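You operate a simulated robot arm through the tools that you are given. There is no shell and no other tool.

You run a simulated robot arm. Do the job below in one go: nothing can be reset, and whatever is moved stays where it is left.

JOB
Put things in order on the top of the workbench. At the end: the grey block from the top of the workbench is on the ringed plate; the gold sleeve (marked "45") is on the silver tin (marked "PUTTY"); the grey sleeve (marked "40") from the top of the workbench stands where the grey block stood; the blue box (marked "BULB") is in the grey tray (marked "SPARE"); whatever was shut is shut again. Leave all else as you found it, and nothing knocked over.

Only the result counts: the job must be done as asked and must still hold three seconds after the hand-in. Knocking over, shifting, dropping, spilling or breaking anything else fails it.

ROBOT AND FRAMES
A 6-joint arm with a two-finger parallel gripper, fixed in place. Base frame: the origin is on the floor under the middle of its stand, x ahead of it, y to its left, z up; the work surface is at about z = 90. Units: cm, rad, N and s.
With the tool pointing down near the work surface it reaches from about 36 to 76 cm from the base axis. Its first joint turns from -1.152 to 1.152 rad. Payload 2.45 kg.
Tool frame: the origin (TCP) lies between the finger pads and is the grasp point; the fingertips stand 2.4 cm ahead of it; z points along the fingers, y is the line along which they close. The gripper opens to 6.8 cm. The fingers are 1.7 cm wide and 1 cm thick; the gripper's body (4 by 7 cm) begins 4.1 cm behind the TCP.
Orientation is told as [roll, pitch, yaw] about the base's x, y, z axes, in that order, counted from this pose: with the fingers straight down and closing along the base's y, the tool's x points along the base's -x, its y along +y and its z along -z.

CONTROLS
- The arm moves only by the tool arm_command. Its arguments are lists of equal length, an entry for each row: "offset": the shift along the base's x, y, z in cm, a list of three; "rot": the turn, a rotation vector about the base's x, y, z in rad, a list of three; "hand": the opening in per cent of the stroke, from 0 (shut) to 100 (fully open). In form: {"offset": [[x, y, z], ...], "rot": [[rx, ry, rz], ...], "hand": [hand, ...]}. A call has 1 to 20 rows; each row shifts and turns the commanded pose from where the row before left it. Each row takes 0.2 s and may step no farther than 5 cm and 0.15 rad from the row before; otherwise, or with a gripper value out of range, the whole call is refused. Where a pose cannot be reached the arm comes as near as it can. A force on the tool above 40 N (or 10 N above the force at the start of the call, whichever is more), or a blocked arm, ends the call early, and 0.2 s more pass. Each finger travels about 10.8 cm/s and halts on what it meets, pressing with about 44 N; the grip force reading is that of the motor and also rises with nothing between the fingers. The clock runs only during rows and for 0.2 s after the last one: add rows that do not move to give the fingers time. The reply holds the time, the measured pose of the TCP, the force on the tool along the base axes, the opening and the grip force, in the units named above and with some noise, with the torque about the TCP (base axes, N m) and any sound that the robot's microphone picked up.
- Cameras (640 x 400 px; columns grow to the right, rows downward): "scene" is fixed at [16.43, 41.69, 145.22]; the picture's right is [-0.77, -0.64, 0.00], its down [-0.45, 0.54, -0.71] and it looks along [0.46, -0.55, -0.70] (base axes); focal length 214 px, centre (320, 200). "wrist" rides on the gripper at [8.4, 1.1, -7.5] in the tool frame; the picture's right is [-0.13, 0.99, 0.00], its down [-0.60, -0.08, -0.79] and it looks along [-0.79, -0.10, 0.61] (tool axes); focal length 251 px, centre (320, 200). There is no depth. A picture from a camera that has moved, and an enlarged one, comes with that camera's place and axes in the base frame and with its lens.
- grab_frame(camera): a new picture of that camera. The clock stands still meanwhile.
- close_up(camera, box): a new picture of the part [left, top, right, bottom] of that camera's present view, enlarged. The clock stands still meanwhile.
- close_job(): hands the job in; it is judged then, once.

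Places have to be worked out from the pictures, the camera data and where the tool is seen. Open the gripper and draw the arm clear of the work before you hand the job in, unless the task says otherwise.

The tools are called after "Call:" as a command line: name --argument value ..., lists and objects as JSON in quotes. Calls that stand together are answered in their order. arm_command: Moves the arm, as the interface text tells. Its arguments: {"type":"object","properties":{"offset":{"type":"array","items":{"type":"array","items":{"type":"number"}}},"rot":{"type":"array","items":{"type":"array","items":{"type":"number"}}},"hand":{"type":"array","items":{"type":"number"}}},"required":["offset","rot","hand"]} The other tools are called the same way: grab_frame (camera) takes a picture; close_up (camera, box) takes an enlarged picture of a part of a camera's view; close_job () hands the job in.

At the start:

```text
time_s: 0.0
ee_pos: [43.55, -3.34, 117.17]
tool_rot: [0.001, -0.001, 0.001]
wrist_force: [0.6, 0.2, 0.1]
wrist_torque: [0.0, -0.02, 0.01]
finger_gap: 6.8
grasp_force: 0.0
```

scene: 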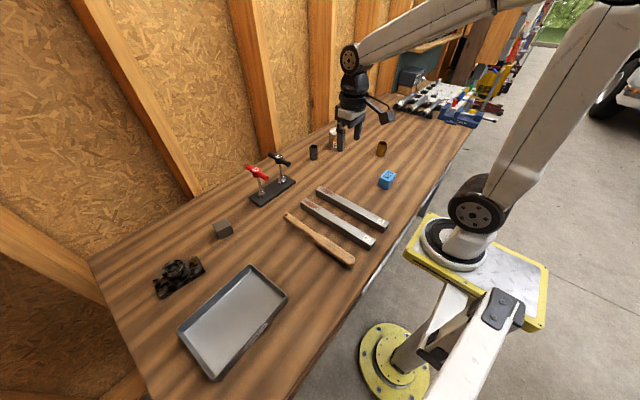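
wrist: 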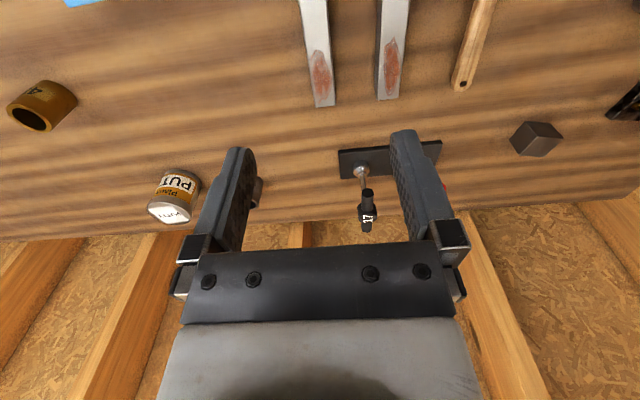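

The first pictures show a bench with a tray, a grey block, sleeves, a tin, a blue box and a two-valve fixture. I'll enlarge parts of the scene to identify everything.

Call:
close_up --camera "scene" --box '[140, 220, 300, 390]'

Call:
close_up --camera "scene" --box '[280, 90, 440, 200]'

Call:
close_up --camera "scene" --box '[380, 60, 520, 150]'

Call:
close_up --camera "scene" --box '[200, 130, 330, 250]'

Call:
grab_frame --camera "wrist"

```text
2.35 times, centred on (220, 305) of scene
camera zoom: at [16.43, 41.69, 145.22], right [-0.77, -0.64, 0.0], down [-0.45, 0.54, -0.71], along [0.46, -0.55, -0.7], focal length 505 px, centre (555, -47)
```

zoom: 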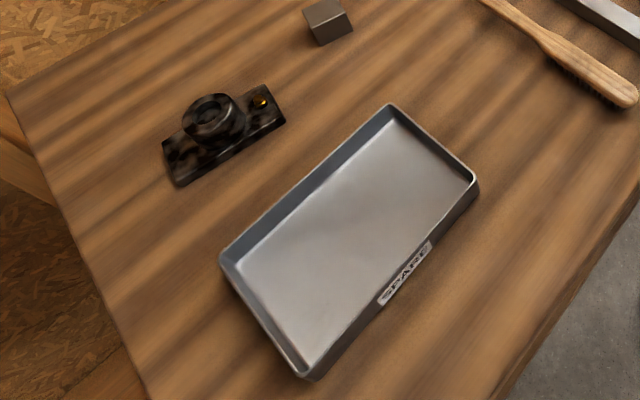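

```text
3.64 times, centred on (360, 145) of scene
camera zoom: at [16.43, 41.69, 145.22], right [-0.77, -0.64, 0.0], down [-0.45, 0.54, -0.71], along [0.46, -0.55, -0.7], focal length 780 px, centre (174, 400)
```

zoom: 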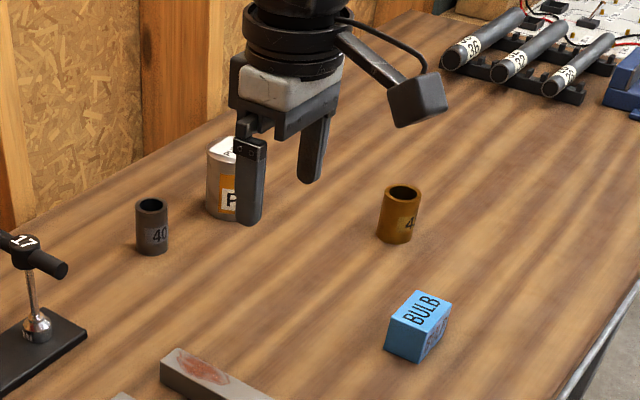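

```text
4.44 times, centred on (450, 105) of scene
camera zoom: at [16.43, 41.69, 145.22], right [-0.77, -0.64, 0.0], down [-0.45, 0.54, -0.71], along [0.46, -0.55, -0.7], focal length 953 px, centre (-258, 622)
```

zoom: 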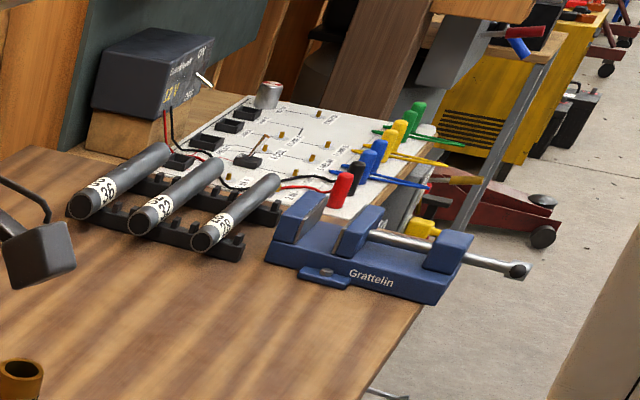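

```text
3.33 times, centred on (265, 190) of scene
camera zoom: at [16.43, 41.69, 145.22], right [-0.77, -0.64, 0.0], down [-0.45, 0.54, -0.71], along [0.46, -0.55, -0.7], focal length 715 px, centre (503, 233)
```

zoom: 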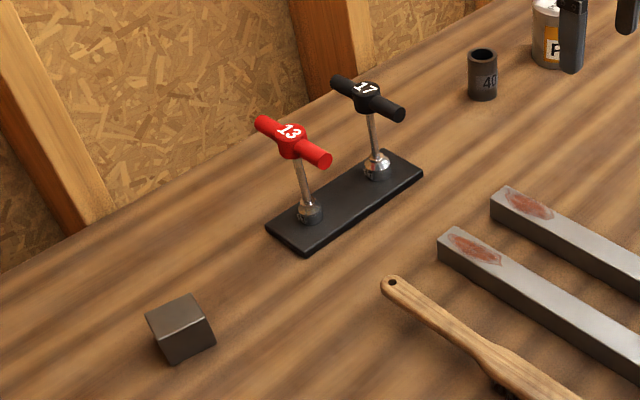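

```text
taken
camera wrist: at [35.1, -2.27, 124.77], right [0.13, 0.99, 0.0], down [0.6, -0.08, 0.79], along [0.79, -0.1, -0.61], focal length 251 px, centre (320, 200)
```

wrist: 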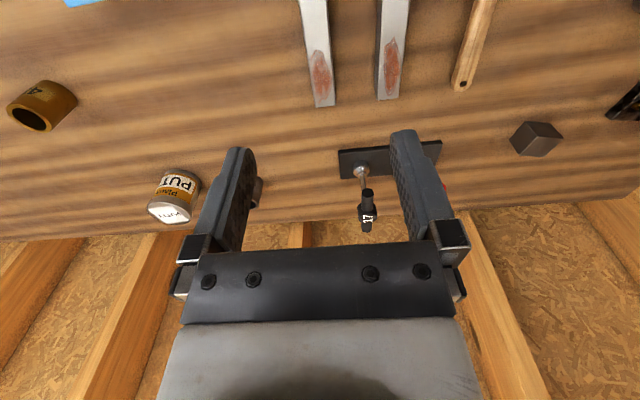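

I can't see a ringed plate yet, so I'll enlarge the dark mottled object and the far areas of the bench.

Call:
close_up --camera "scene" --box '[145, 245, 215, 305]'

Call:
close_up --camera "scene" --box '[390, 60, 460, 120]'

Call:
close_up --camera "scene" --box '[280, 120, 420, 210]'

Call:
close_up --camera "wrist" --box '[560, 60, 640, 140]'

Call:
close_up --camera "scene" --box '[420, 60, 520, 140]'

```text
6.67 times, centred on (180, 275) of scene
camera zoom: at [16.43, 41.69, 145.22], right [-0.77, -0.64, 0.0], down [-0.45, 0.54, -0.71], along [0.46, -0.55, -0.7], focal length 1430 px, centre (1253, -300)
```

zoom: 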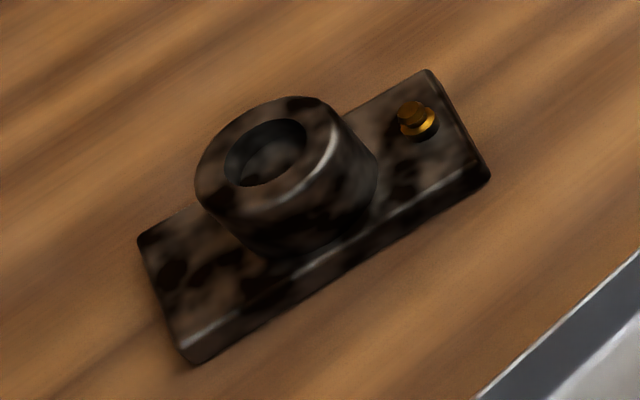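

```text
6.67 times, centred on (425, 90) of scene
camera zoom: at [16.43, 41.69, 145.22], right [-0.77, -0.64, 0.0], down [-0.45, 0.54, -0.71], along [0.46, -0.55, -0.7], focal length 1430 px, centre (-380, 933)
```

zoom: 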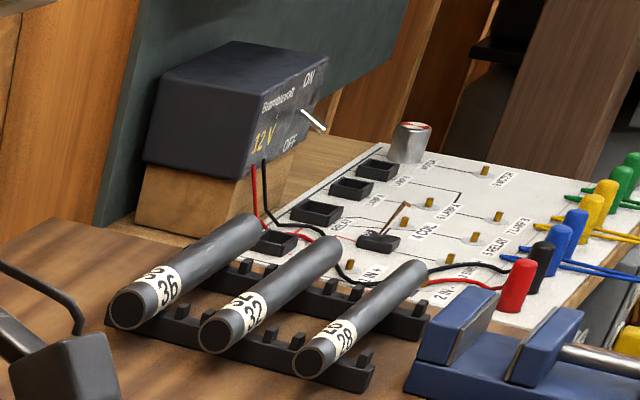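

```text
4.44 times, centred on (350, 165) of scene
camera zoom: at [16.43, 41.69, 145.22], right [-0.77, -0.64, 0.0], down [-0.45, 0.54, -0.71], along [0.46, -0.55, -0.7], focal length 953 px, centre (187, 356)
```

zoom: 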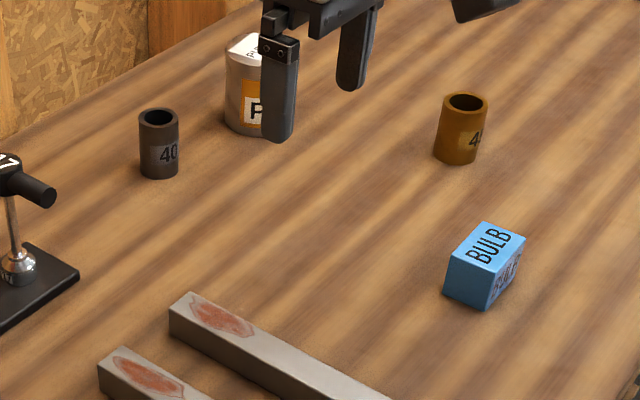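

```text
5.00 times, centred on (600, 100) of wrist
camera zoom: at [35.1, -2.27, 124.77], right [0.13, 0.99, 0.0], down [0.6, -0.08, 0.79], along [0.79, -0.1, -0.61], focal length 1257 px, centre (-1080, 700)
```

zoom: 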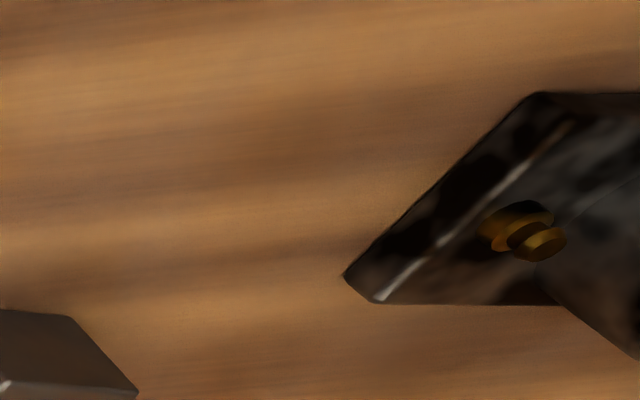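

```text
5.00 times, centred on (470, 100) of scene
camera zoom: at [16.43, 41.69, 145.22], right [-0.77, -0.64, 0.0], down [-0.45, 0.54, -0.71], along [0.46, -0.55, -0.7], focal length 1072 px, centre (-430, 700)
```

zoom: 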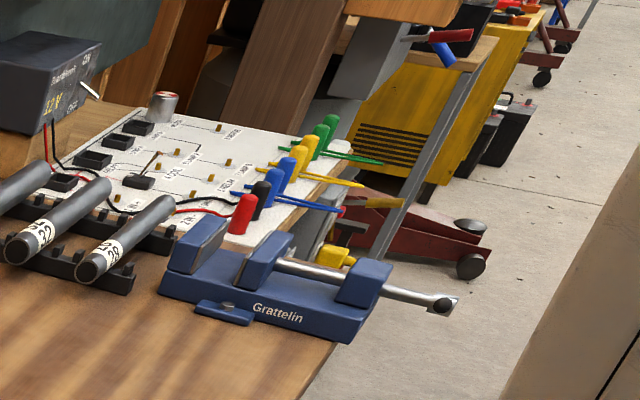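

The mottled object looks like a plate with a ring boss, near (62, 45), at the edge of reach. Before deciding, I'll swing the arm left at height so the wrist camera shows that corner and the scene camera loses its blind spots.

Call:
arm_command --offset '[[-0.9, 3.5, 1], [-0.9, 3.5, 1], [-0.9, 3.5, 1], [-0.9, 3.5, 1], [-0.9, 3.5, 1], [-0.9, 3.5, 1], [-0.9, 3.5, 1], [-0.9, 3.5, 1]]' --rot '[[0, 0, 0.08], [0, 0, 0.08], [0, 0, 0.08], [0, 0, 0.08], [0, 0, 0.08], [0, 0, 0.08], [0, 0, 0.08], [0, 0, 0.08]]' --hand '[100, 100, 100, 100, 100, 100, 100, 100]'

Call:
grab_frame --camera "wrist"

Call:
grab_frame --camera "scene"

```text
time_s: 1.8
ee_pos: [36.13, 25.04, 125.46]
tool_rot: [0.001, -0.001, 0.641]
wrist_force: [0.0, -0.5, 0.1]
wrist_torque: [-0.01, 0.01, 0.01]
finger_gap: 6.8
grasp_force: 0.1
```

```text
taken
camera wrist: at [28.79, 20.94, 132.92], right [-0.49, 0.87, 0.0], down [0.53, 0.3, 0.79], along [0.69, 0.39, -0.61], focal length 251 px, centre (320, 200)
```

wrist: 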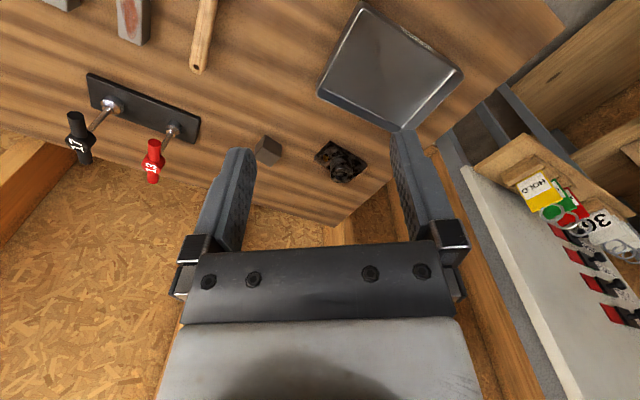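

```text
taken
```

scene: 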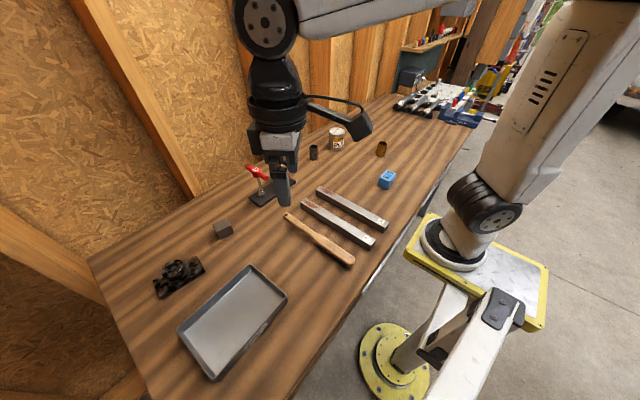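

The wrist view shows another surface with coloured items beyond the bench's left end. I'll enlarge that and the mottled object.

Call:
close_up --camera "wrist" --box '[440, 80, 640, 330]'

Call:
close_up --camera "wrist" --box '[240, 110, 400, 210]'

Call:
close_up --camera "scene" --box '[300, 80, 500, 200]'

```text
1.60 times, centred on (540, 205) of wrist
camera zoom: at [28.79, 20.94, 132.92], right [-0.49, 0.87, 0.0], down [0.53, 0.3, 0.79], along [0.69, 0.39, -0.61], focal length 402 px, centre (-32, 192)
```

zoom: 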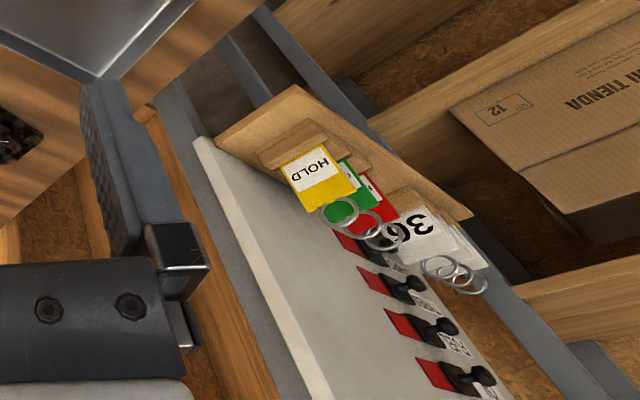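

```text
4.00 times, centred on (320, 160) of wrist
camera zoom: at [28.79, 20.94, 132.92], right [-0.49, 0.87, 0.0], down [0.53, 0.3, 0.79], along [0.69, 0.39, -0.61], focal length 1006 px, centre (320, 360)
```

zoom: 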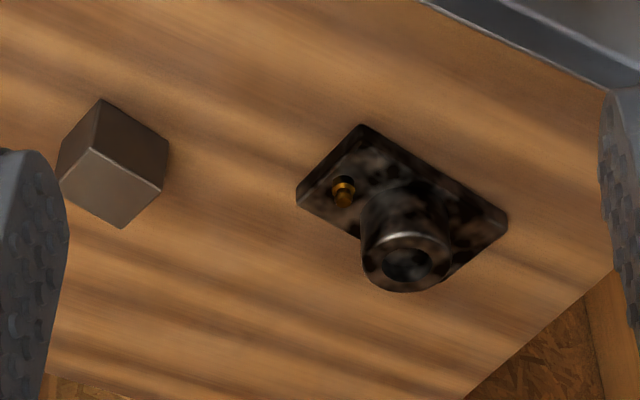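

```text
3.20 times, centred on (400, 140) of scene
camera zoom: at [16.43, 41.69, 145.22], right [-0.77, -0.64, 0.0], down [-0.45, 0.54, -0.71], along [0.46, -0.55, -0.7], focal length 686 px, centre (64, 392)
```

zoom: 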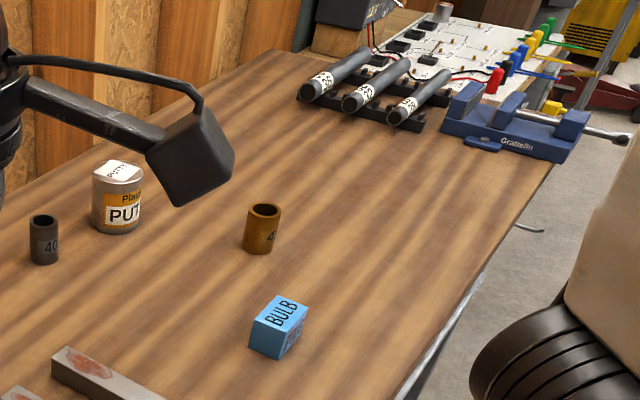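

There is something metallic along the bench's front edge that may be a drawer handle. I'll enlarge it.

Call:
close_up --camera "scene" --box '[340, 180, 460, 300]'

Call:
close_up --camera "scene" --box '[420, 120, 500, 190]'

Call:
close_up --camera "scene" --box '[260, 260, 420, 400]'

```text
3.33 times, centred on (400, 240) of scene
camera zoom: at [16.43, 41.69, 145.22], right [-0.77, -0.64, 0.0], down [-0.45, 0.54, -0.71], along [0.46, -0.55, -0.7], focal length 715 px, centre (53, 67)
```

zoom: 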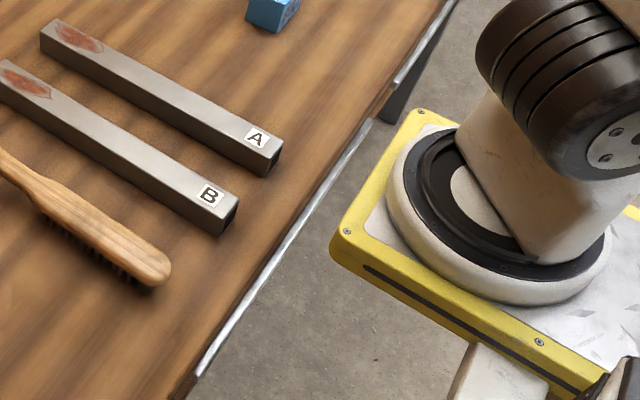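

```text
5.71 times, centred on (460, 155) of scene
camera zoom: at [16.43, 41.69, 145.22], right [-0.77, -0.64, 0.0], down [-0.45, 0.54, -0.71], along [0.46, -0.55, -0.7], focal length 1226 px, centre (-480, 457)
```

zoom: 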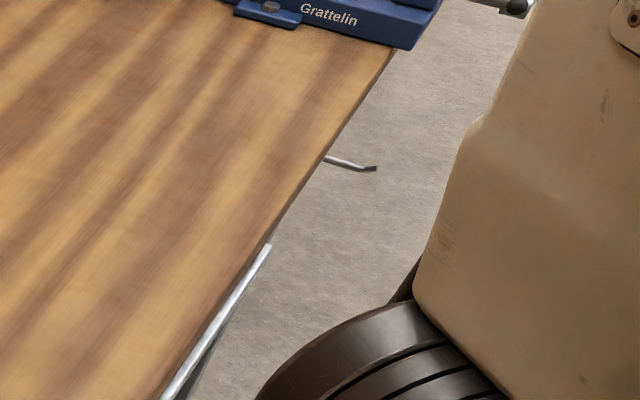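

```text
2.86 times, centred on (340, 330) of scene
camera zoom: at [16.43, 41.69, 145.22], right [-0.77, -0.64, 0.0], down [-0.45, 0.54, -0.71], along [0.46, -0.55, -0.7], focal length 613 px, centre (263, -171)
```

zoom: 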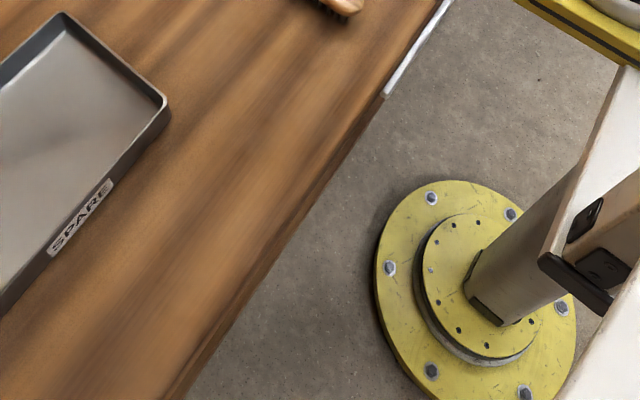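

Two long bar pulls run along the front edge, so there may be drawers. I'll enlarge that gap, and look again at the tall view of the mottled plate.

Call:
close_up --camera "scene" --box '[390, 170, 440, 220]'

Call:
close_up --camera "scene" --box '[355, 205, 415, 295]'

Call:
close_up --camera "scene" --box '[320, 280, 400, 400]'

```text
8.00 times, centred on (415, 195) of scene
camera zoom: at [16.43, 41.69, 145.22], right [-0.77, -0.64, 0.0], down [-0.45, 0.54, -0.71], along [0.46, -0.55, -0.7], focal length 1716 px, centre (-440, 240)
```

zoom: 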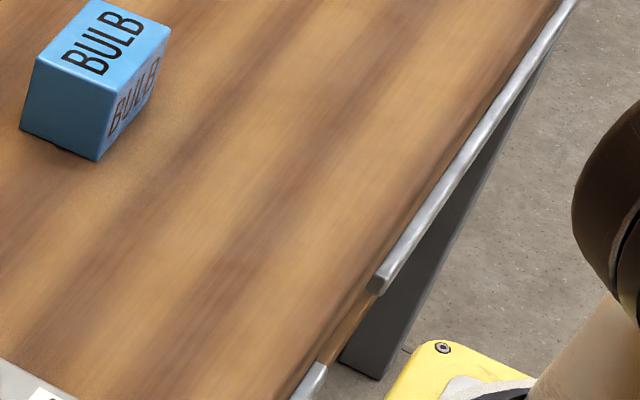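

```text
4.44 times, centred on (385, 250) of scene
camera zoom: at [16.43, 41.69, 145.22], right [-0.77, -0.64, 0.0], down [-0.45, 0.54, -0.71], along [0.46, -0.55, -0.7], focal length 953 px, centre (31, -22)
```

zoom: 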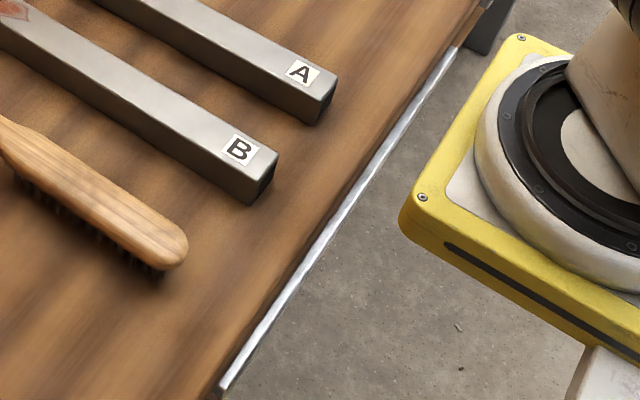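

```text
3.33 times, centred on (360, 340) of scene
camera zoom: at [16.43, 41.69, 145.22], right [-0.77, -0.64, 0.0], down [-0.45, 0.54, -0.71], along [0.46, -0.55, -0.7], focal length 715 px, centre (187, -267)
```

zoom: 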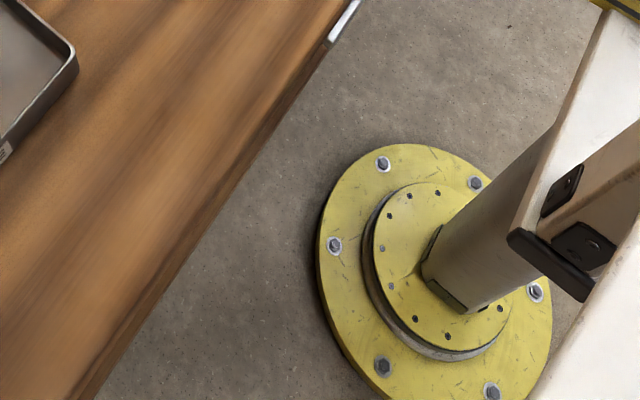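

The bar pulls belong to two drawers under the bench, with front at x≈23 (one at y −19..16, one at y −25..−61). First I'll look closely at the mottled plate to decide whether it is the ringed plate.

Call:
arm_command --offset '[[2, 1.86, -2.8], [2, 1.86, -2.8], [2, 1.86, -2.8], [2, 1.86, -2.8], [2, 1.86, -2.8], [2, 1.86, -2.8], [2, 1.86, -2.8]]' --rot '[[0, 0, 0], [0, 0, 0], [0, 0, 0], [0, 0, 0], [0, 0, 0], [0, 0, 0], [0, 0, 0]]' --hand '[100, 100, 100, 100, 100, 100, 100]'

Call:
close_up --camera "wrist" --box '[220, 80, 420, 240]'

Call:
grab_frame --camera "wrist"

```text
time_s: 3.4
ee_pos: [50.34, 38.46, 105.58]
tool_rot: [0.0, -0.001, 0.639]
wrist_force: [-0.1, -0.2, -0.2]
wrist_torque: [-0.04, -0.03, 0.0]
finger_gap: 6.77
grasp_force: 0.2
```

```text
2.50 times, centred on (320, 160) of wrist
camera zoom: at [43.06, 34.1, 113.15], right [-0.49, 0.87, 0.0], down [0.53, 0.3, 0.79], along [0.69, 0.39, -0.61], focal length 629 px, centre (320, 300)
```

zoom: 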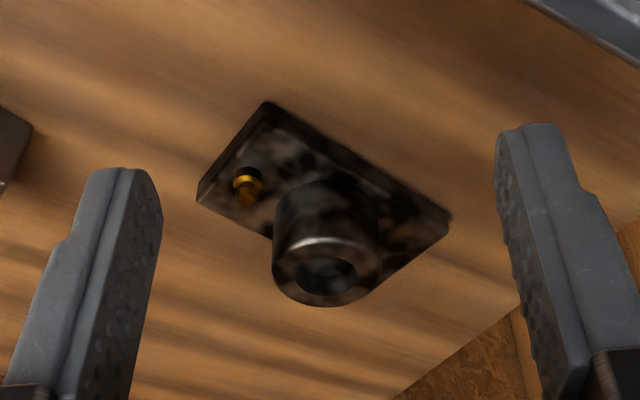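

```text
taken
camera wrist: at [43.06, 34.1, 113.15], right [-0.49, 0.87, 0.0], down [0.53, 0.3, 0.79], along [0.69, 0.39, -0.61], focal length 251 px, centre (320, 200)
```

wrist: 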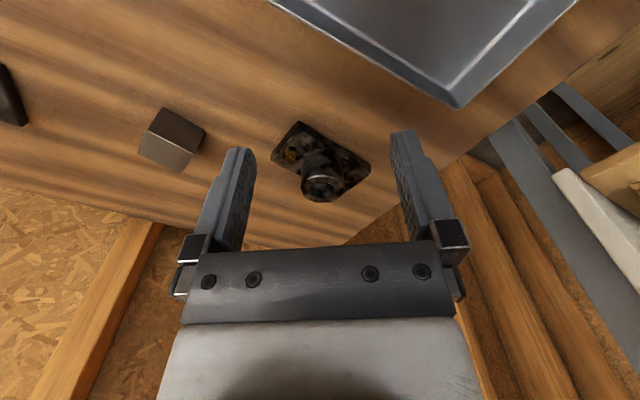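

The mottled item is a plate with a tall hollow socket and a brass stud, an odd place to put a block on, so the "ringed plate" may be in a drawer ("whatever was shut is shut again"). I'll swing the arm high to the right to look at the bench's front edge.

Call:
arm_command --offset '[[-1.06, -3.3, 2.48], [-1.06, -3.3, 2.48], [-1.06, -3.3, 2.48], [-1.06, -3.3, 2.48], [-1.06, -3.3, 2.48], [0.2, -4.4, 0], [0.2, -4.4, 0], [0.2, -4.4, 0], [0.2, -4.4, 0], [0.2, -4.4, 0], [-1.43, -3.86, 0], [-1.43, -3.86, 0], [-1.43, -3.86, 0], [-1.43, -3.86, 0], [-1.43, -3.86, 0], [-1.43, -3.86, 0], [-1.43, -3.86, 0]]' --rot '[[0, 0, -0.08], [0, 0, -0.08], [0, 0, -0.08], [0, 0, -0.08], [0, 0, -0.08], [0, 0, -0.08], [0, 0, -0.08], [0, 0, -0.08], [0, 0, -0.08], [0, 0, -0.08], [0, 0, -0.08], [0, 0, -0.08], [0, 0, -0.08], [0, 0, -0.08], [0, 0, -0.08], [0, 0, -0.08], [0, 0, -0.08]]' --hand '[100, 100, 100, 100, 100, 100, 100, 100, 100, 100, 100, 100, 100, 100, 100, 100, 100]'

Call:
grab_frame --camera "wrist"

Call:
grab_frame --camera "scene"

```text
time_s: 7.0
ee_pos: [35.87, -27.55, 117.79]
tool_rot: [0.0, 0.001, -0.72]
wrist_force: [1.3, -0.2, -0.9]
wrist_torque: [0.01, 0.03, 0.01]
finger_gap: 6.79
grasp_force: 0.0
```

```text
taken
camera wrist: at [30.3, -21.21, 125.38], right [0.75, 0.66, 0.0], down [0.4, -0.46, 0.79], along [0.52, -0.6, -0.61], focal length 251 px, centre (320, 200)
```

wrist: 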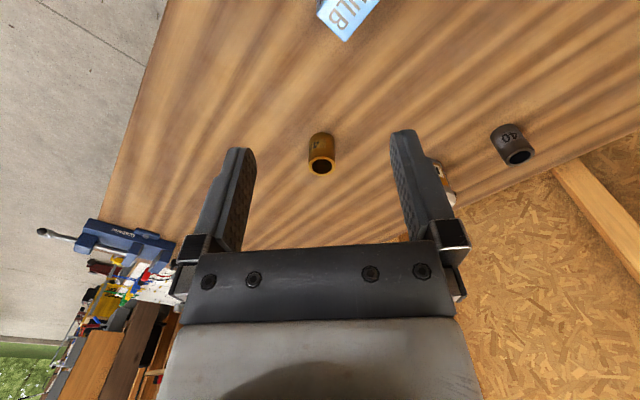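

```text
taken
```

scene: 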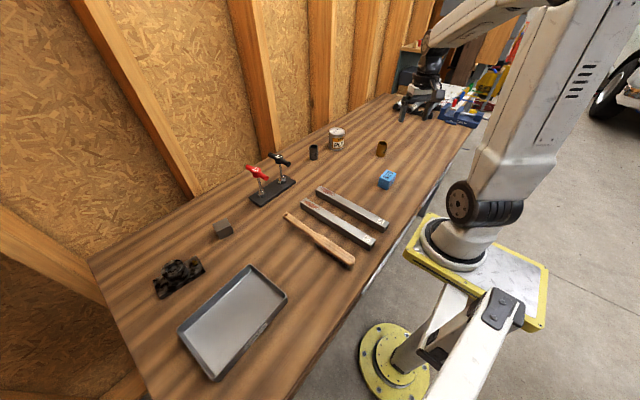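

The top of the bench has nothing else plate-like; I'll now bring the wrist out over the front edge near the right-hand drawer to look at the pulls.

Call:
arm_command --offset '[[-2.37, -2.49, -0.5], [-2.37, -2.49, -0.5], [-2.37, -2.49, -0.5], [-2.37, -2.49, -0.5], [-2.37, -2.49, -0.5]]' --rot '[[0.075, 0.1, 0], [0.075, 0.1, 0], [0.075, 0.1, 0], [0.075, 0.1, 0], [0.075, 0.1, 0]]' --hand '[100, 100, 100, 100, 100]'

Call:
grab_frame --camera "wrist"

```text
time_s: 8.2
ee_pos: [25.33, -39.48, 115.47]
tool_rot: [-0.056, 0.627, -0.736]
wrist_force: [0.2, 0.2, -1.1]
wrist_torque: [0.0, 0.0, 0.03]
finger_gap: 6.77
grasp_force: 0.2
out of reach, approached as far as the arm can: row 5
```

```text
taken
camera wrist: at [24.61, -36.86, 126.43], right [0.72, 0.68, -0.12], down [0.68, -0.67, 0.29], along [0.12, -0.29, -0.95], focal length 251 px, centre (320, 200)
```

wrist: 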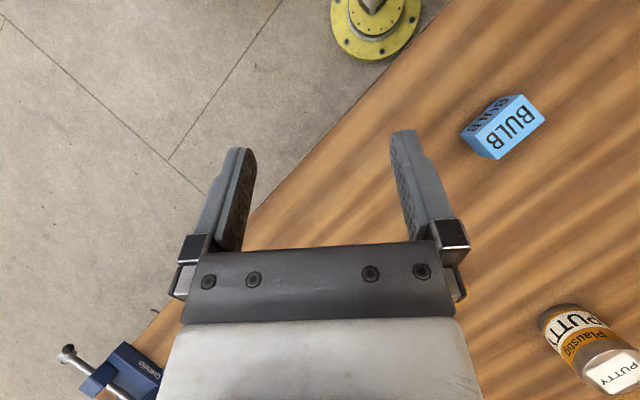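

The view now looks down the front edge. I'll enlarge the edge to check for a pull or drawer front.

Call:
close_up --camera "wrist" --box '[230, 0, 450, 220]'

Call:
close_up --camera "scene" --box '[400, 120, 480, 210]'

Call:
close_up --camera "wrist" --box '[440, 70, 640, 200]'

```text
1.82 times, centred on (340, 110) of wrist
camera zoom: at [24.61, -36.86, 126.43], right [0.72, 0.68, -0.12], down [0.68, -0.67, 0.29], along [0.12, -0.29, -0.95], focal length 457 px, centre (284, 364)
```

zoom: 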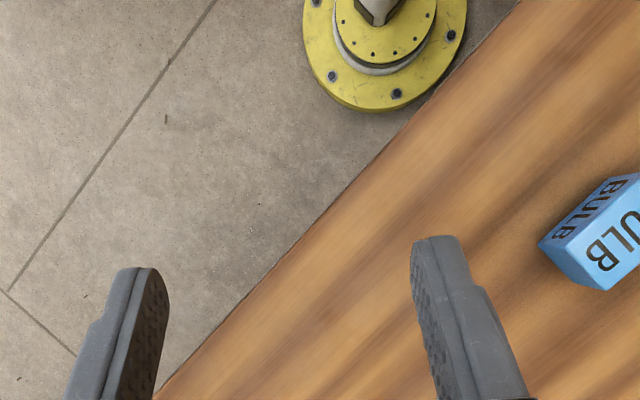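

```text
4.44 times, centred on (440, 165) of scene
camera zoom: at [16.43, 41.69, 145.22], right [-0.77, -0.64, 0.0], down [-0.45, 0.54, -0.71], along [0.46, -0.55, -0.7], focal length 953 px, centre (-213, 356)
```

zoom: 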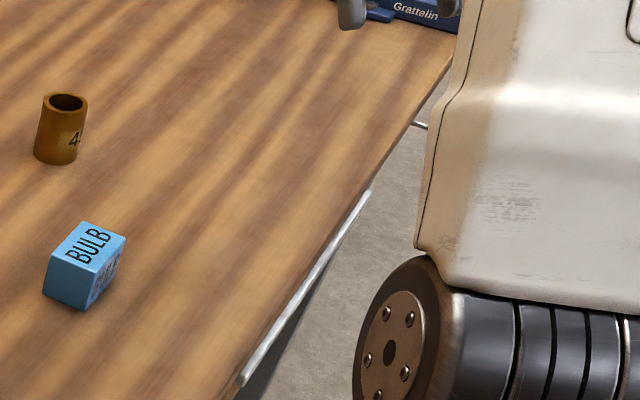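

```text
3.08 times, centred on (540, 135) of wrist
camera zoom: at [24.61, -36.86, 126.43], right [0.72, 0.68, -0.12], down [0.68, -0.67, 0.29], along [0.12, -0.29, -0.95], focal length 774 px, centre (-357, 400)
```

zoom: 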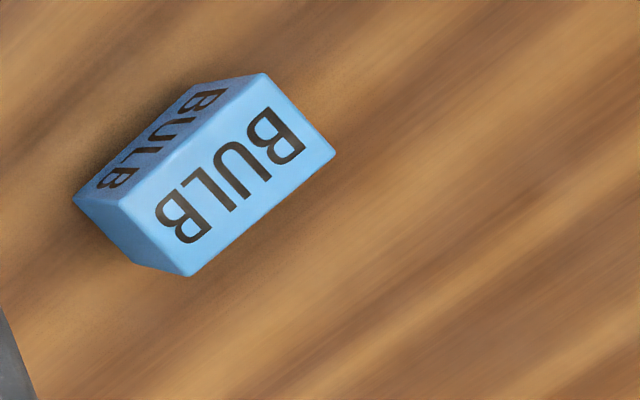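

From here the pull is hidden under the top's edge (edge at x≈22.9). I'll undo the tilt, turn the tool so the camera sits out over the floor at x≈14, and lower it to see the drawer front.

Call:
arm_command --offset '[[0, 0, 0], [0, 0, 0], [0, 0, 0], [0, 0, 0], [0, 0, 0], [-0.55, -0.42, -2.4], [-0.55, -0.42, -2.4], [-0.55, -0.42, -2.4], [-0.55, -0.42, -2.4], [-0.55, -0.42, -2.4], [-0.55, -0.42, -2.4]]' --rot '[[-0.075, -0.1, 0], [-0.075, -0.1, 0], [-0.075, -0.1, 0], [-0.075, -0.1, 0], [-0.075, -0.1, 0], [0, 0, 0.12], [0, 0, 0.12], [0, 0, 0.12], [0, 0, 0.12], [0, 0, 0.12], [0, 0, 0.12]]' --hand '[100, 100, 100, 100, 100, 100, 100, 100, 100, 100, 100]'

Call:
grab_frame --camera "wrist"

Call:
grab_frame --camera "scene"

```text
time_s: 10.6
ee_pos: [29.95, -38.26, 101.23]
tool_rot: [-0.001, 0.003, 0.004]
wrist_force: [0.7, -0.5, 1.4]
wrist_torque: [0.03, -0.03, -0.01]
finger_gap: 6.8
grasp_force: 0.1
out of reach, approached as far as the arm can: row 1, 2, 3, 4, 5, 6, 7, 8, 9, 10, 11
```

```text
taken
camera wrist: at [21.61, -37.27, 108.79], right [0.13, 0.99, 0.0], down [0.61, -0.08, 0.79], along [0.79, -0.1, -0.61], focal length 251 px, centre (320, 200)
```

wrist: 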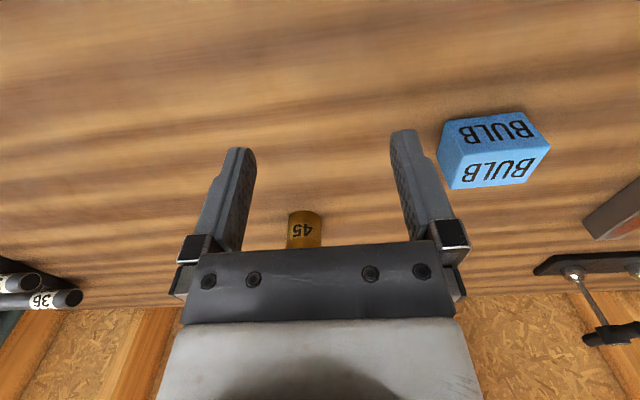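

```text
taken
```

scene: 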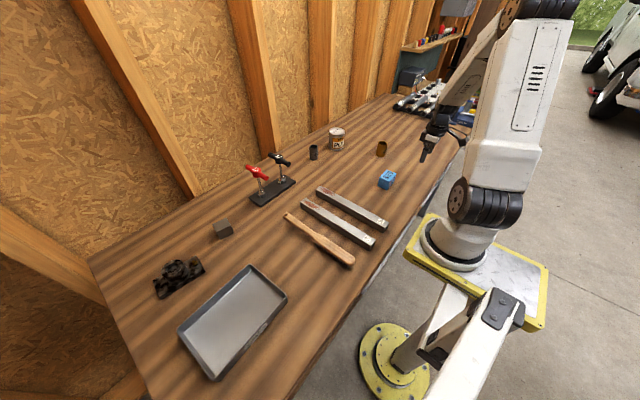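

The arm's turn limit keeps the tool away from the drawers, so they're probably not part of the job. However, the scene camera's frame cuts off the bench's left-front corner (y>50, x<40), so the ringed plate may be there; I'll swing left and look.

Call:
arm_command --offset '[[2.5, 2.5, 3.4], [2.5, 2.5, 3.4], [2.5, 2.5, 3.4], [2.5, 2.5, 3.4], [2.5, 2.5, 3.4], [1.2, 3.75, 0], [1.2, 3.75, 0], [1.2, 3.75, 0], [1.2, 3.75, 0], [1.2, 3.75, 0], [1.2, 3.75, 0], [1.2, 3.75, 0], [1.2, 3.75, 0]]' --rot '[[0, 0, 0], [0, 0, 0], [0, 0, 0], [0, 0, 0], [0, 0, 0], [0, 0, 0], [0, 0, 0], [0, 0, 0], [0, 0, 0], [0, 0, 0], [0, 0, 0], [0, 0, 0], [0, 0, 0]]' --hand '[100, 100, 100, 100, 100, 100, 100, 100, 100, 100, 100, 100, 100]'

```text
time_s: 13.4
ee_pos: [51.91, 4.05, 118.03]
tool_rot: [0.001, -0.001, 0.001]
wrist_force: [-0.1, 0.2, -0.6]
wrist_torque: [-0.01, -0.03, -0.01]
finger_gap: 6.8
grasp_force: 0.0
```

Now continuing the swing to the left with yaw so the wrist camera sees the left-front corner of the bench.

Call:
arm_command --offset '[[-1.7, 3.71, 0], [-1.7, 3.71, 0], [-1.7, 3.71, 0], [-1.7, 3.71, 0], [-1.7, 3.71, 0], [-1.7, 3.71, 0], [-1.7, 3.71, 0], [-3, 2.4, 0], [-3, 2.4, 0], [-3, 2.4, 0], [-3, 2.4, 0], [-3, 2.4, 0]]' --rot '[[0, 0, 0.085], [0, 0, 0.085], [0, 0, 0.085], [0, 0, 0.085], [0, 0, 0.085], [0, 0, 0.085], [0, 0, 0.085], [0, 0, 0.085], [0, 0, 0.085], [0, 0, 0.085], [0, 0, 0.085], [0, 0, 0.085]]' --hand '[100, 100, 100, 100, 100, 100, 100, 100, 100, 100, 100, 100]'

Call:
grab_frame --camera "wrist"

Call:
grab_frame --camera "scene"

```text
time_s: 16.0
ee_pos: [30.52, 39.47, 118.34]
tool_rot: [0.002, 0.001, 1.023]
wrist_force: [0.2, 0.6, -0.7]
wrist_torque: [-0.01, -0.02, -0.01]
finger_gap: 6.78
grasp_force: 0.1
out of reach, approached as far as the arm can: row 11, 12
```

```text
taken
camera wrist: at [25.27, 32.78, 125.92], right [-0.78, 0.63, 0.0], down [0.38, 0.47, 0.79], along [0.5, 0.62, -0.61], focal length 251 px, centre (320, 200)
```

wrist: 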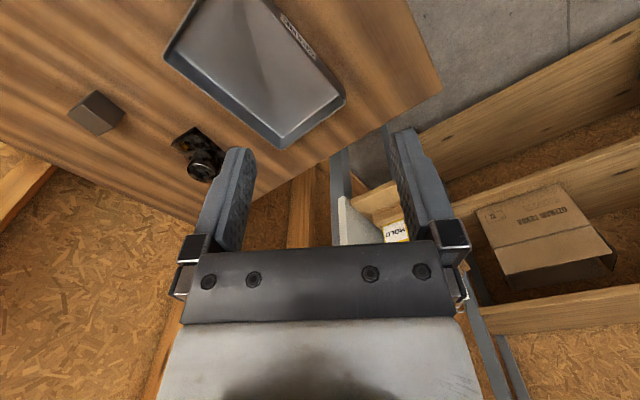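

```text
taken
```

scene: 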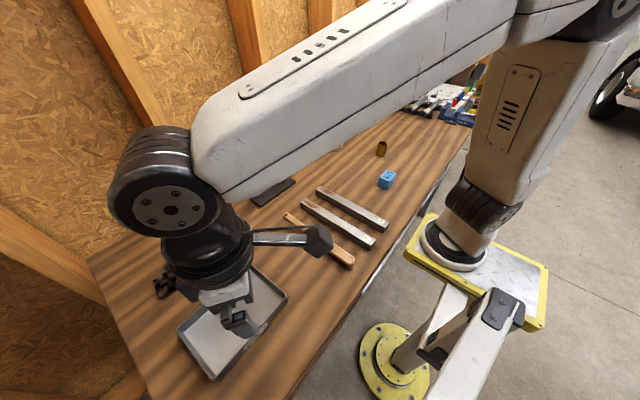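

The corner is empty, and the limit geometry tells me the arm's first joint is at about (12.9, 0), so everything incl. the mottled plate (r≈67 from it) is in reach. There's no other plate, so the plate with the raised ring is the ringed plate. Next I'll look at the block from close range.

Call:
arm_command --offset '[[3.03, -2.63, -1.47], [3.03, -2.63, -1.47], [3.03, -2.63, -1.47], [3.03, -2.63, -1.47], [3.03, -2.63, -1.47], [3.03, -2.63, -1.47], [3.03, -2.63, -1.47]]' --rot '[[0, 0, -0.075], [0, 0, -0.075], [0, 0, -0.075], [0, 0, -0.075], [0, 0, -0.075], [0, 0, -0.075], [0, 0, -0.075]]' --hand '[100, 100, 100, 100, 100, 100, 100]'

Call:
grab_frame --camera "wrist"

Call:
close_up --camera "wrist" --box '[240, 100, 400, 240]'

Call:
close_up --camera "scene" --box '[150, 200, 260, 300]'

```text
time_s: 17.6
ee_pos: [51.73, 21.34, 107.72]
tool_rot: [0.0, 0.001, 0.497]
wrist_force: [0.4, 0.0, -0.5]
wrist_torque: [0.02, 0.0, 0.0]
finger_gap: 6.8
grasp_force: 0.0
```

```text
taken
camera wrist: at [43.88, 18.18, 115.34], right [-0.36, 0.93, 0.0], down [0.57, 0.22, 0.79], along [0.74, 0.28, -0.61], focal length 251 px, centre (320, 200)
```

wrist: 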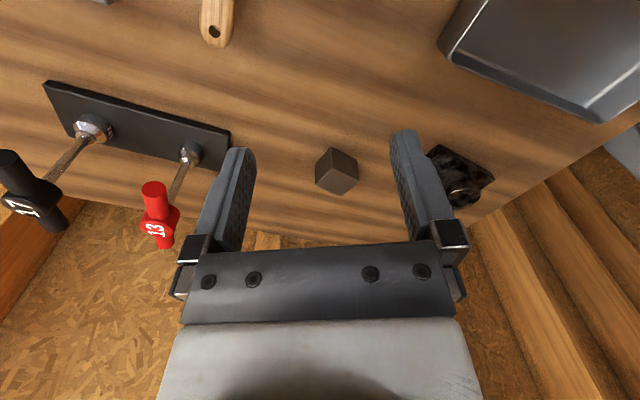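

```text
2.86 times, centred on (320, 170) of wrist
camera zoom: at [43.88, 18.18, 115.34], right [-0.36, 0.93, 0.0], down [0.57, 0.22, 0.79], along [0.74, 0.28, -0.61], focal length 718 px, centre (320, 286)
```

zoom: 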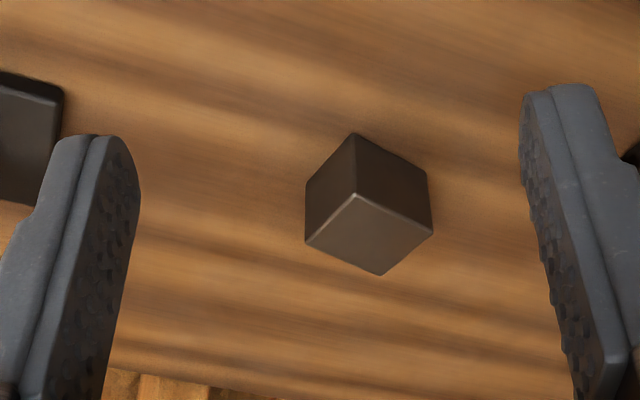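

```text
4.00 times, centred on (205, 250) of scene
camera zoom: at [16.43, 41.69, 145.22], right [-0.77, -0.64, 0.0], down [-0.45, 0.54, -0.71], along [0.46, -0.55, -0.7], focal length 858 px, centre (780, 0)
```

zoom: 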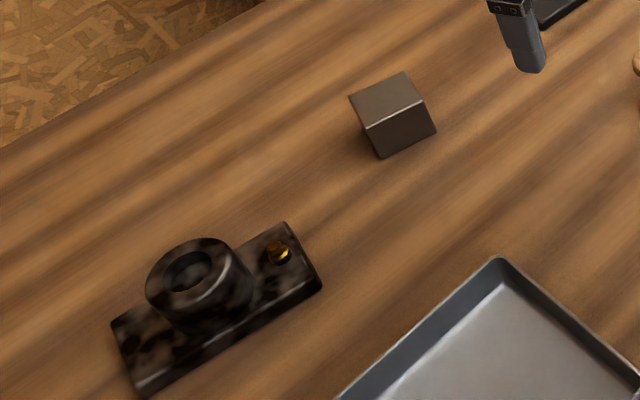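

The block is a 4 cm cube centred near (66.0, 29.1), turned about −0.205 rad, top at z≈94. I'll move above it with matching yaw and check alignment before going down.

Call:
arm_command --offset '[[2.38, 1.29, -0.6], [2.38, 1.29, -0.6], [2.38, 1.29, -0.6], [2.38, 1.29, -0.6], [2.38, 1.29, -0.6], [2.38, 1.29, -0.6], [0, 0, 0]]' --rot '[[0, 0, -0.117], [0, 0, -0.117], [0, 0, -0.117], [0, 0, -0.117], [0, 0, -0.117], [0, 0, -0.117], [0, 0, 0]]' --hand '[100, 100, 100, 100, 100, 100, 100]'

Call:
grab_frame --camera "wrist"

Call:
close_up --camera "scene" --box '[180, 160, 290, 260]'

```text
time_s: 19.2
ee_pos: [65.94, 29.01, 104.15]
tool_rot: [0.0, 0.0, -0.208]
wrist_force: [0.4, -0.3, 0.0]
wrist_torque: [0.02, 0.0, 0.01]
finger_gap: 6.81
grasp_force: 0.2
```

```text
taken
camera wrist: at [58.07, 31.81, 111.75], right [0.33, 0.94, 0.0], down [0.58, -0.2, 0.79], along [0.75, -0.26, -0.61], focal length 251 px, centre (320, 200)
```

wrist: 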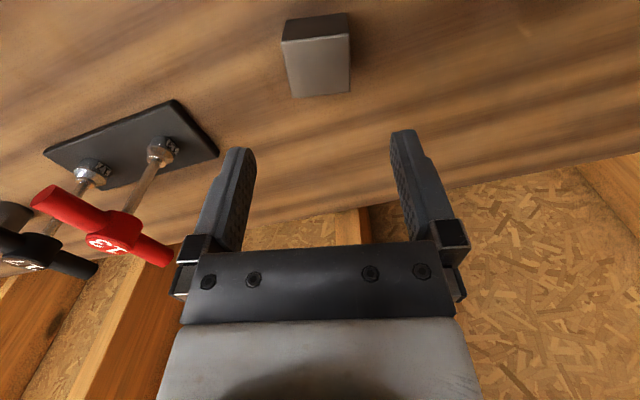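

```text
4.00 times, centred on (235, 210) of scene
camera zoom: at [16.43, 41.69, 145.22], right [-0.77, -0.64, 0.0], down [-0.45, 0.54, -0.71], along [0.46, -0.55, -0.7], focal length 858 px, centre (660, 160)
```

zoom: 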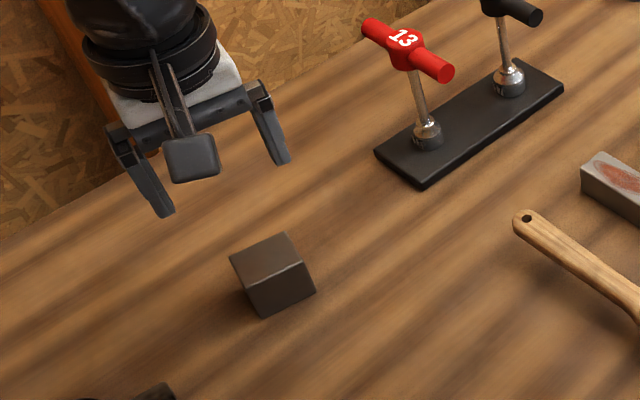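

From this closer view the block's centre is (65.9, 29.0), right under the tool, turned about −0.24. I'll trim the yaw slightly, descend to z≈93 and then close the fingers.

Call:
arm_command --offset '[[0, 0, -2.2], [0, 0, -2.2], [0, 0, -2.2], [0, 0, -2.2], [0, 0, -2.2], [0, 0, 0], [0, 0, 0], [0, 0, 0], [0, 0, 0]]' --rot '[[0, 0, -0.03], [0, 0, 0], [0, 0, 0], [0, 0, 0], [0, 0, 0], [0, 0, 0], [0, 0, 0], [0, 0, 0], [0, 0, 0]]' --hand '[100, 100, 100, 100, 100, 100, 0, 0, 0]'

Call:
grab_frame --camera "wrist"

```text
time_s: 21.2
ee_pos: [65.95, 29.04, 93.18]
tool_rot: [0.0, 0.001, -0.235]
wrist_force: [0.9, 0.7, 1.0]
wrist_torque: [0.05, -0.11, 0.01]
finger_gap: 4.47
grasp_force: 44.2
```

```text
taken
camera wrist: at [58.01, 31.96, 100.78], right [0.36, 0.93, 0.0], down [0.57, -0.22, 0.79], along [0.74, -0.28, -0.61], focal length 251 px, centre (320, 200)
```

wrist: 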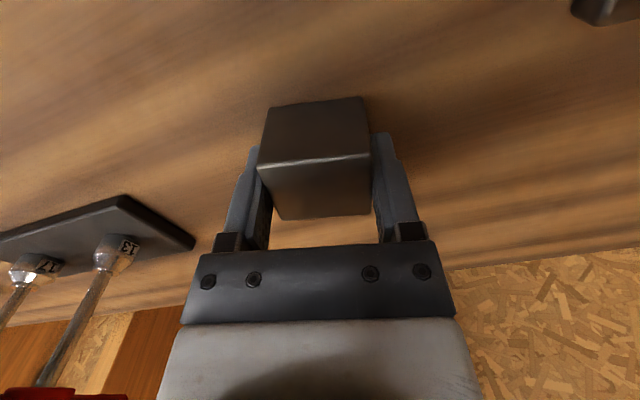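

The block is held (gap 4.5 cm, 44 N). I'll lift it straight up and check it stays in the grip.

Call:
arm_command --offset '[[0, 0, 1], [0, 0, 2.5], [0, 0, 2.5], [0, 0, 2.5], [0, 0, 2.5], [0, 0, 2], [0, 0, 0]]' --rot '[[0, 0, 0], [0, 0, 0], [0, 0, 0], [0, 0, 0], [0, 0, 0], [0, 0, 0], [0, 0, 0]]' --hand '[0, 0, 0, 0, 0, 0, 0]'

Call:
grab_frame --camera "wrist"

Call:
close_up --camera "scene" --box '[140, 160, 300, 310]'

```text
time_s: 22.8
ee_pos: [66.1, 28.88, 106.22]
tool_rot: [0.001, 0.001, -0.236]
wrist_force: [0.2, -1.1, -4.7]
wrist_torque: [-0.01, -0.01, -0.02]
finger_gap: 4.49
grasp_force: 43.9
```

```text
taken
camera wrist: at [58.27, 31.8, 113.79], right [0.36, 0.93, 0.0], down [0.57, -0.22, 0.79], along [0.74, -0.28, -0.61], focal length 251 px, centre (320, 200)
```

wrist: 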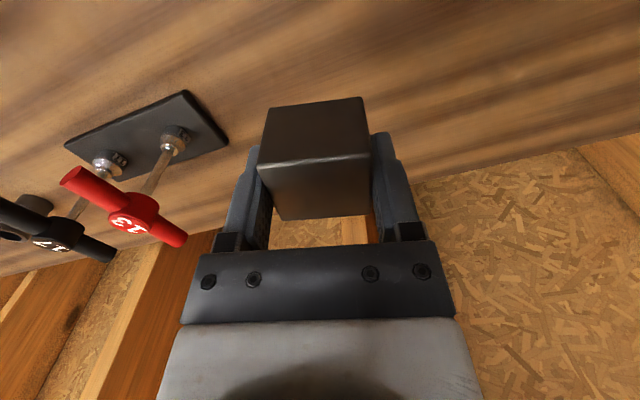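

```text
2.67 times, centred on (220, 235) of scene
camera zoom: at [16.45, 41.7, 145.22], right [-0.77, -0.64, 0.0], down [-0.45, 0.54, -0.71], along [0.46, -0.55, -0.7], focal length 572 px, centre (587, 107)
```

zoom: 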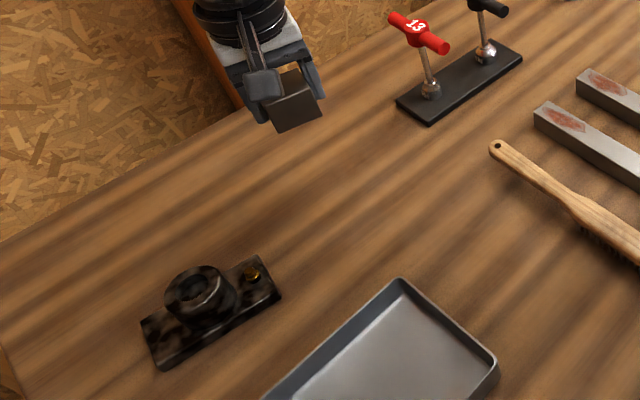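

The block (~0.5 kg) is securely held. I'll carry it at height over the ring plate at about (62.2, 45.1), and look from there.

Call:
arm_command --offset '[[-0.98, 4.05, 0.6], [-0.98, 4.05, 0.6], [-0.98, 4.05, 0.6], [-0.98, 4.05, 0.6], [0, 0, 0], [0, 0, 0]]' --rot '[[0, 0, 0.02], [0, 0, 0.02], [0, 0, 0.02], [0, 0, 0.02], [0, 0, 0], [0, 0, 0]]' --hand '[0, 0, 0, 0, 0, 0]'

Call:
grab_frame --camera "wrist"

Call:
close_up --camera "wrist" --box '[240, 0, 420, 110]'

Call:
close_up --camera "scene" --box '[120, 200, 240, 310]'

```text
time_s: 24.2
ee_pos: [60.05, 43.26, 108.5]
tool_rot: [0.0, 0.001, -0.155]
wrist_force: [-0.4, 0.4, -4.8]
wrist_torque: [-0.03, -0.02, 0.01]
finger_gap: 4.45
grasp_force: 43.9
out of reach, approached as far as the arm can: row 3, 4
```

```text
taken
camera wrist: at [51.92, 45.61, 116.14], right [0.28, 0.96, 0.0], down [0.58, -0.17, 0.79], along [0.76, -0.22, -0.61], focal length 251 px, centre (320, 200)
```

wrist: 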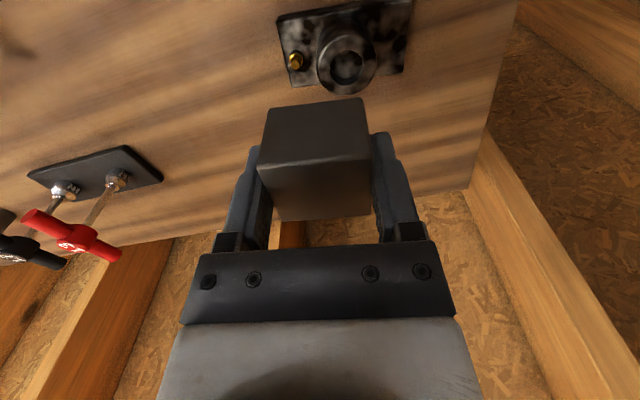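

```text
3.56 times, centred on (330, 55) of wrist
camera zoom: at [51.92, 45.61, 116.14], right [0.28, 0.96, 0.0], down [0.58, -0.17, 0.79], along [0.76, -0.22, -0.61], focal length 894 px, centre (284, 716)
```

zoom: 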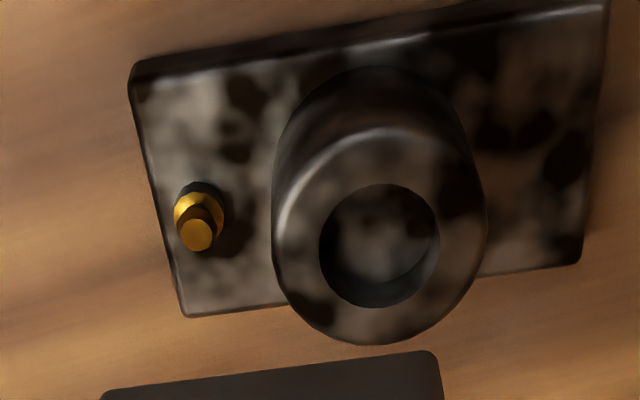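

```text
3.64 times, centred on (180, 255) of scene
camera zoom: at [16.44, 41.7, 145.22], right [-0.77, -0.64, 0.0], down [-0.45, 0.54, -0.71], along [0.46, -0.55, -0.7], focal length 780 px, centre (829, 0)
```

zoom: 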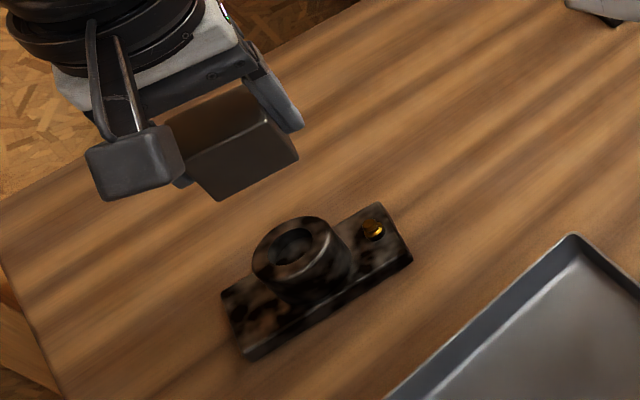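

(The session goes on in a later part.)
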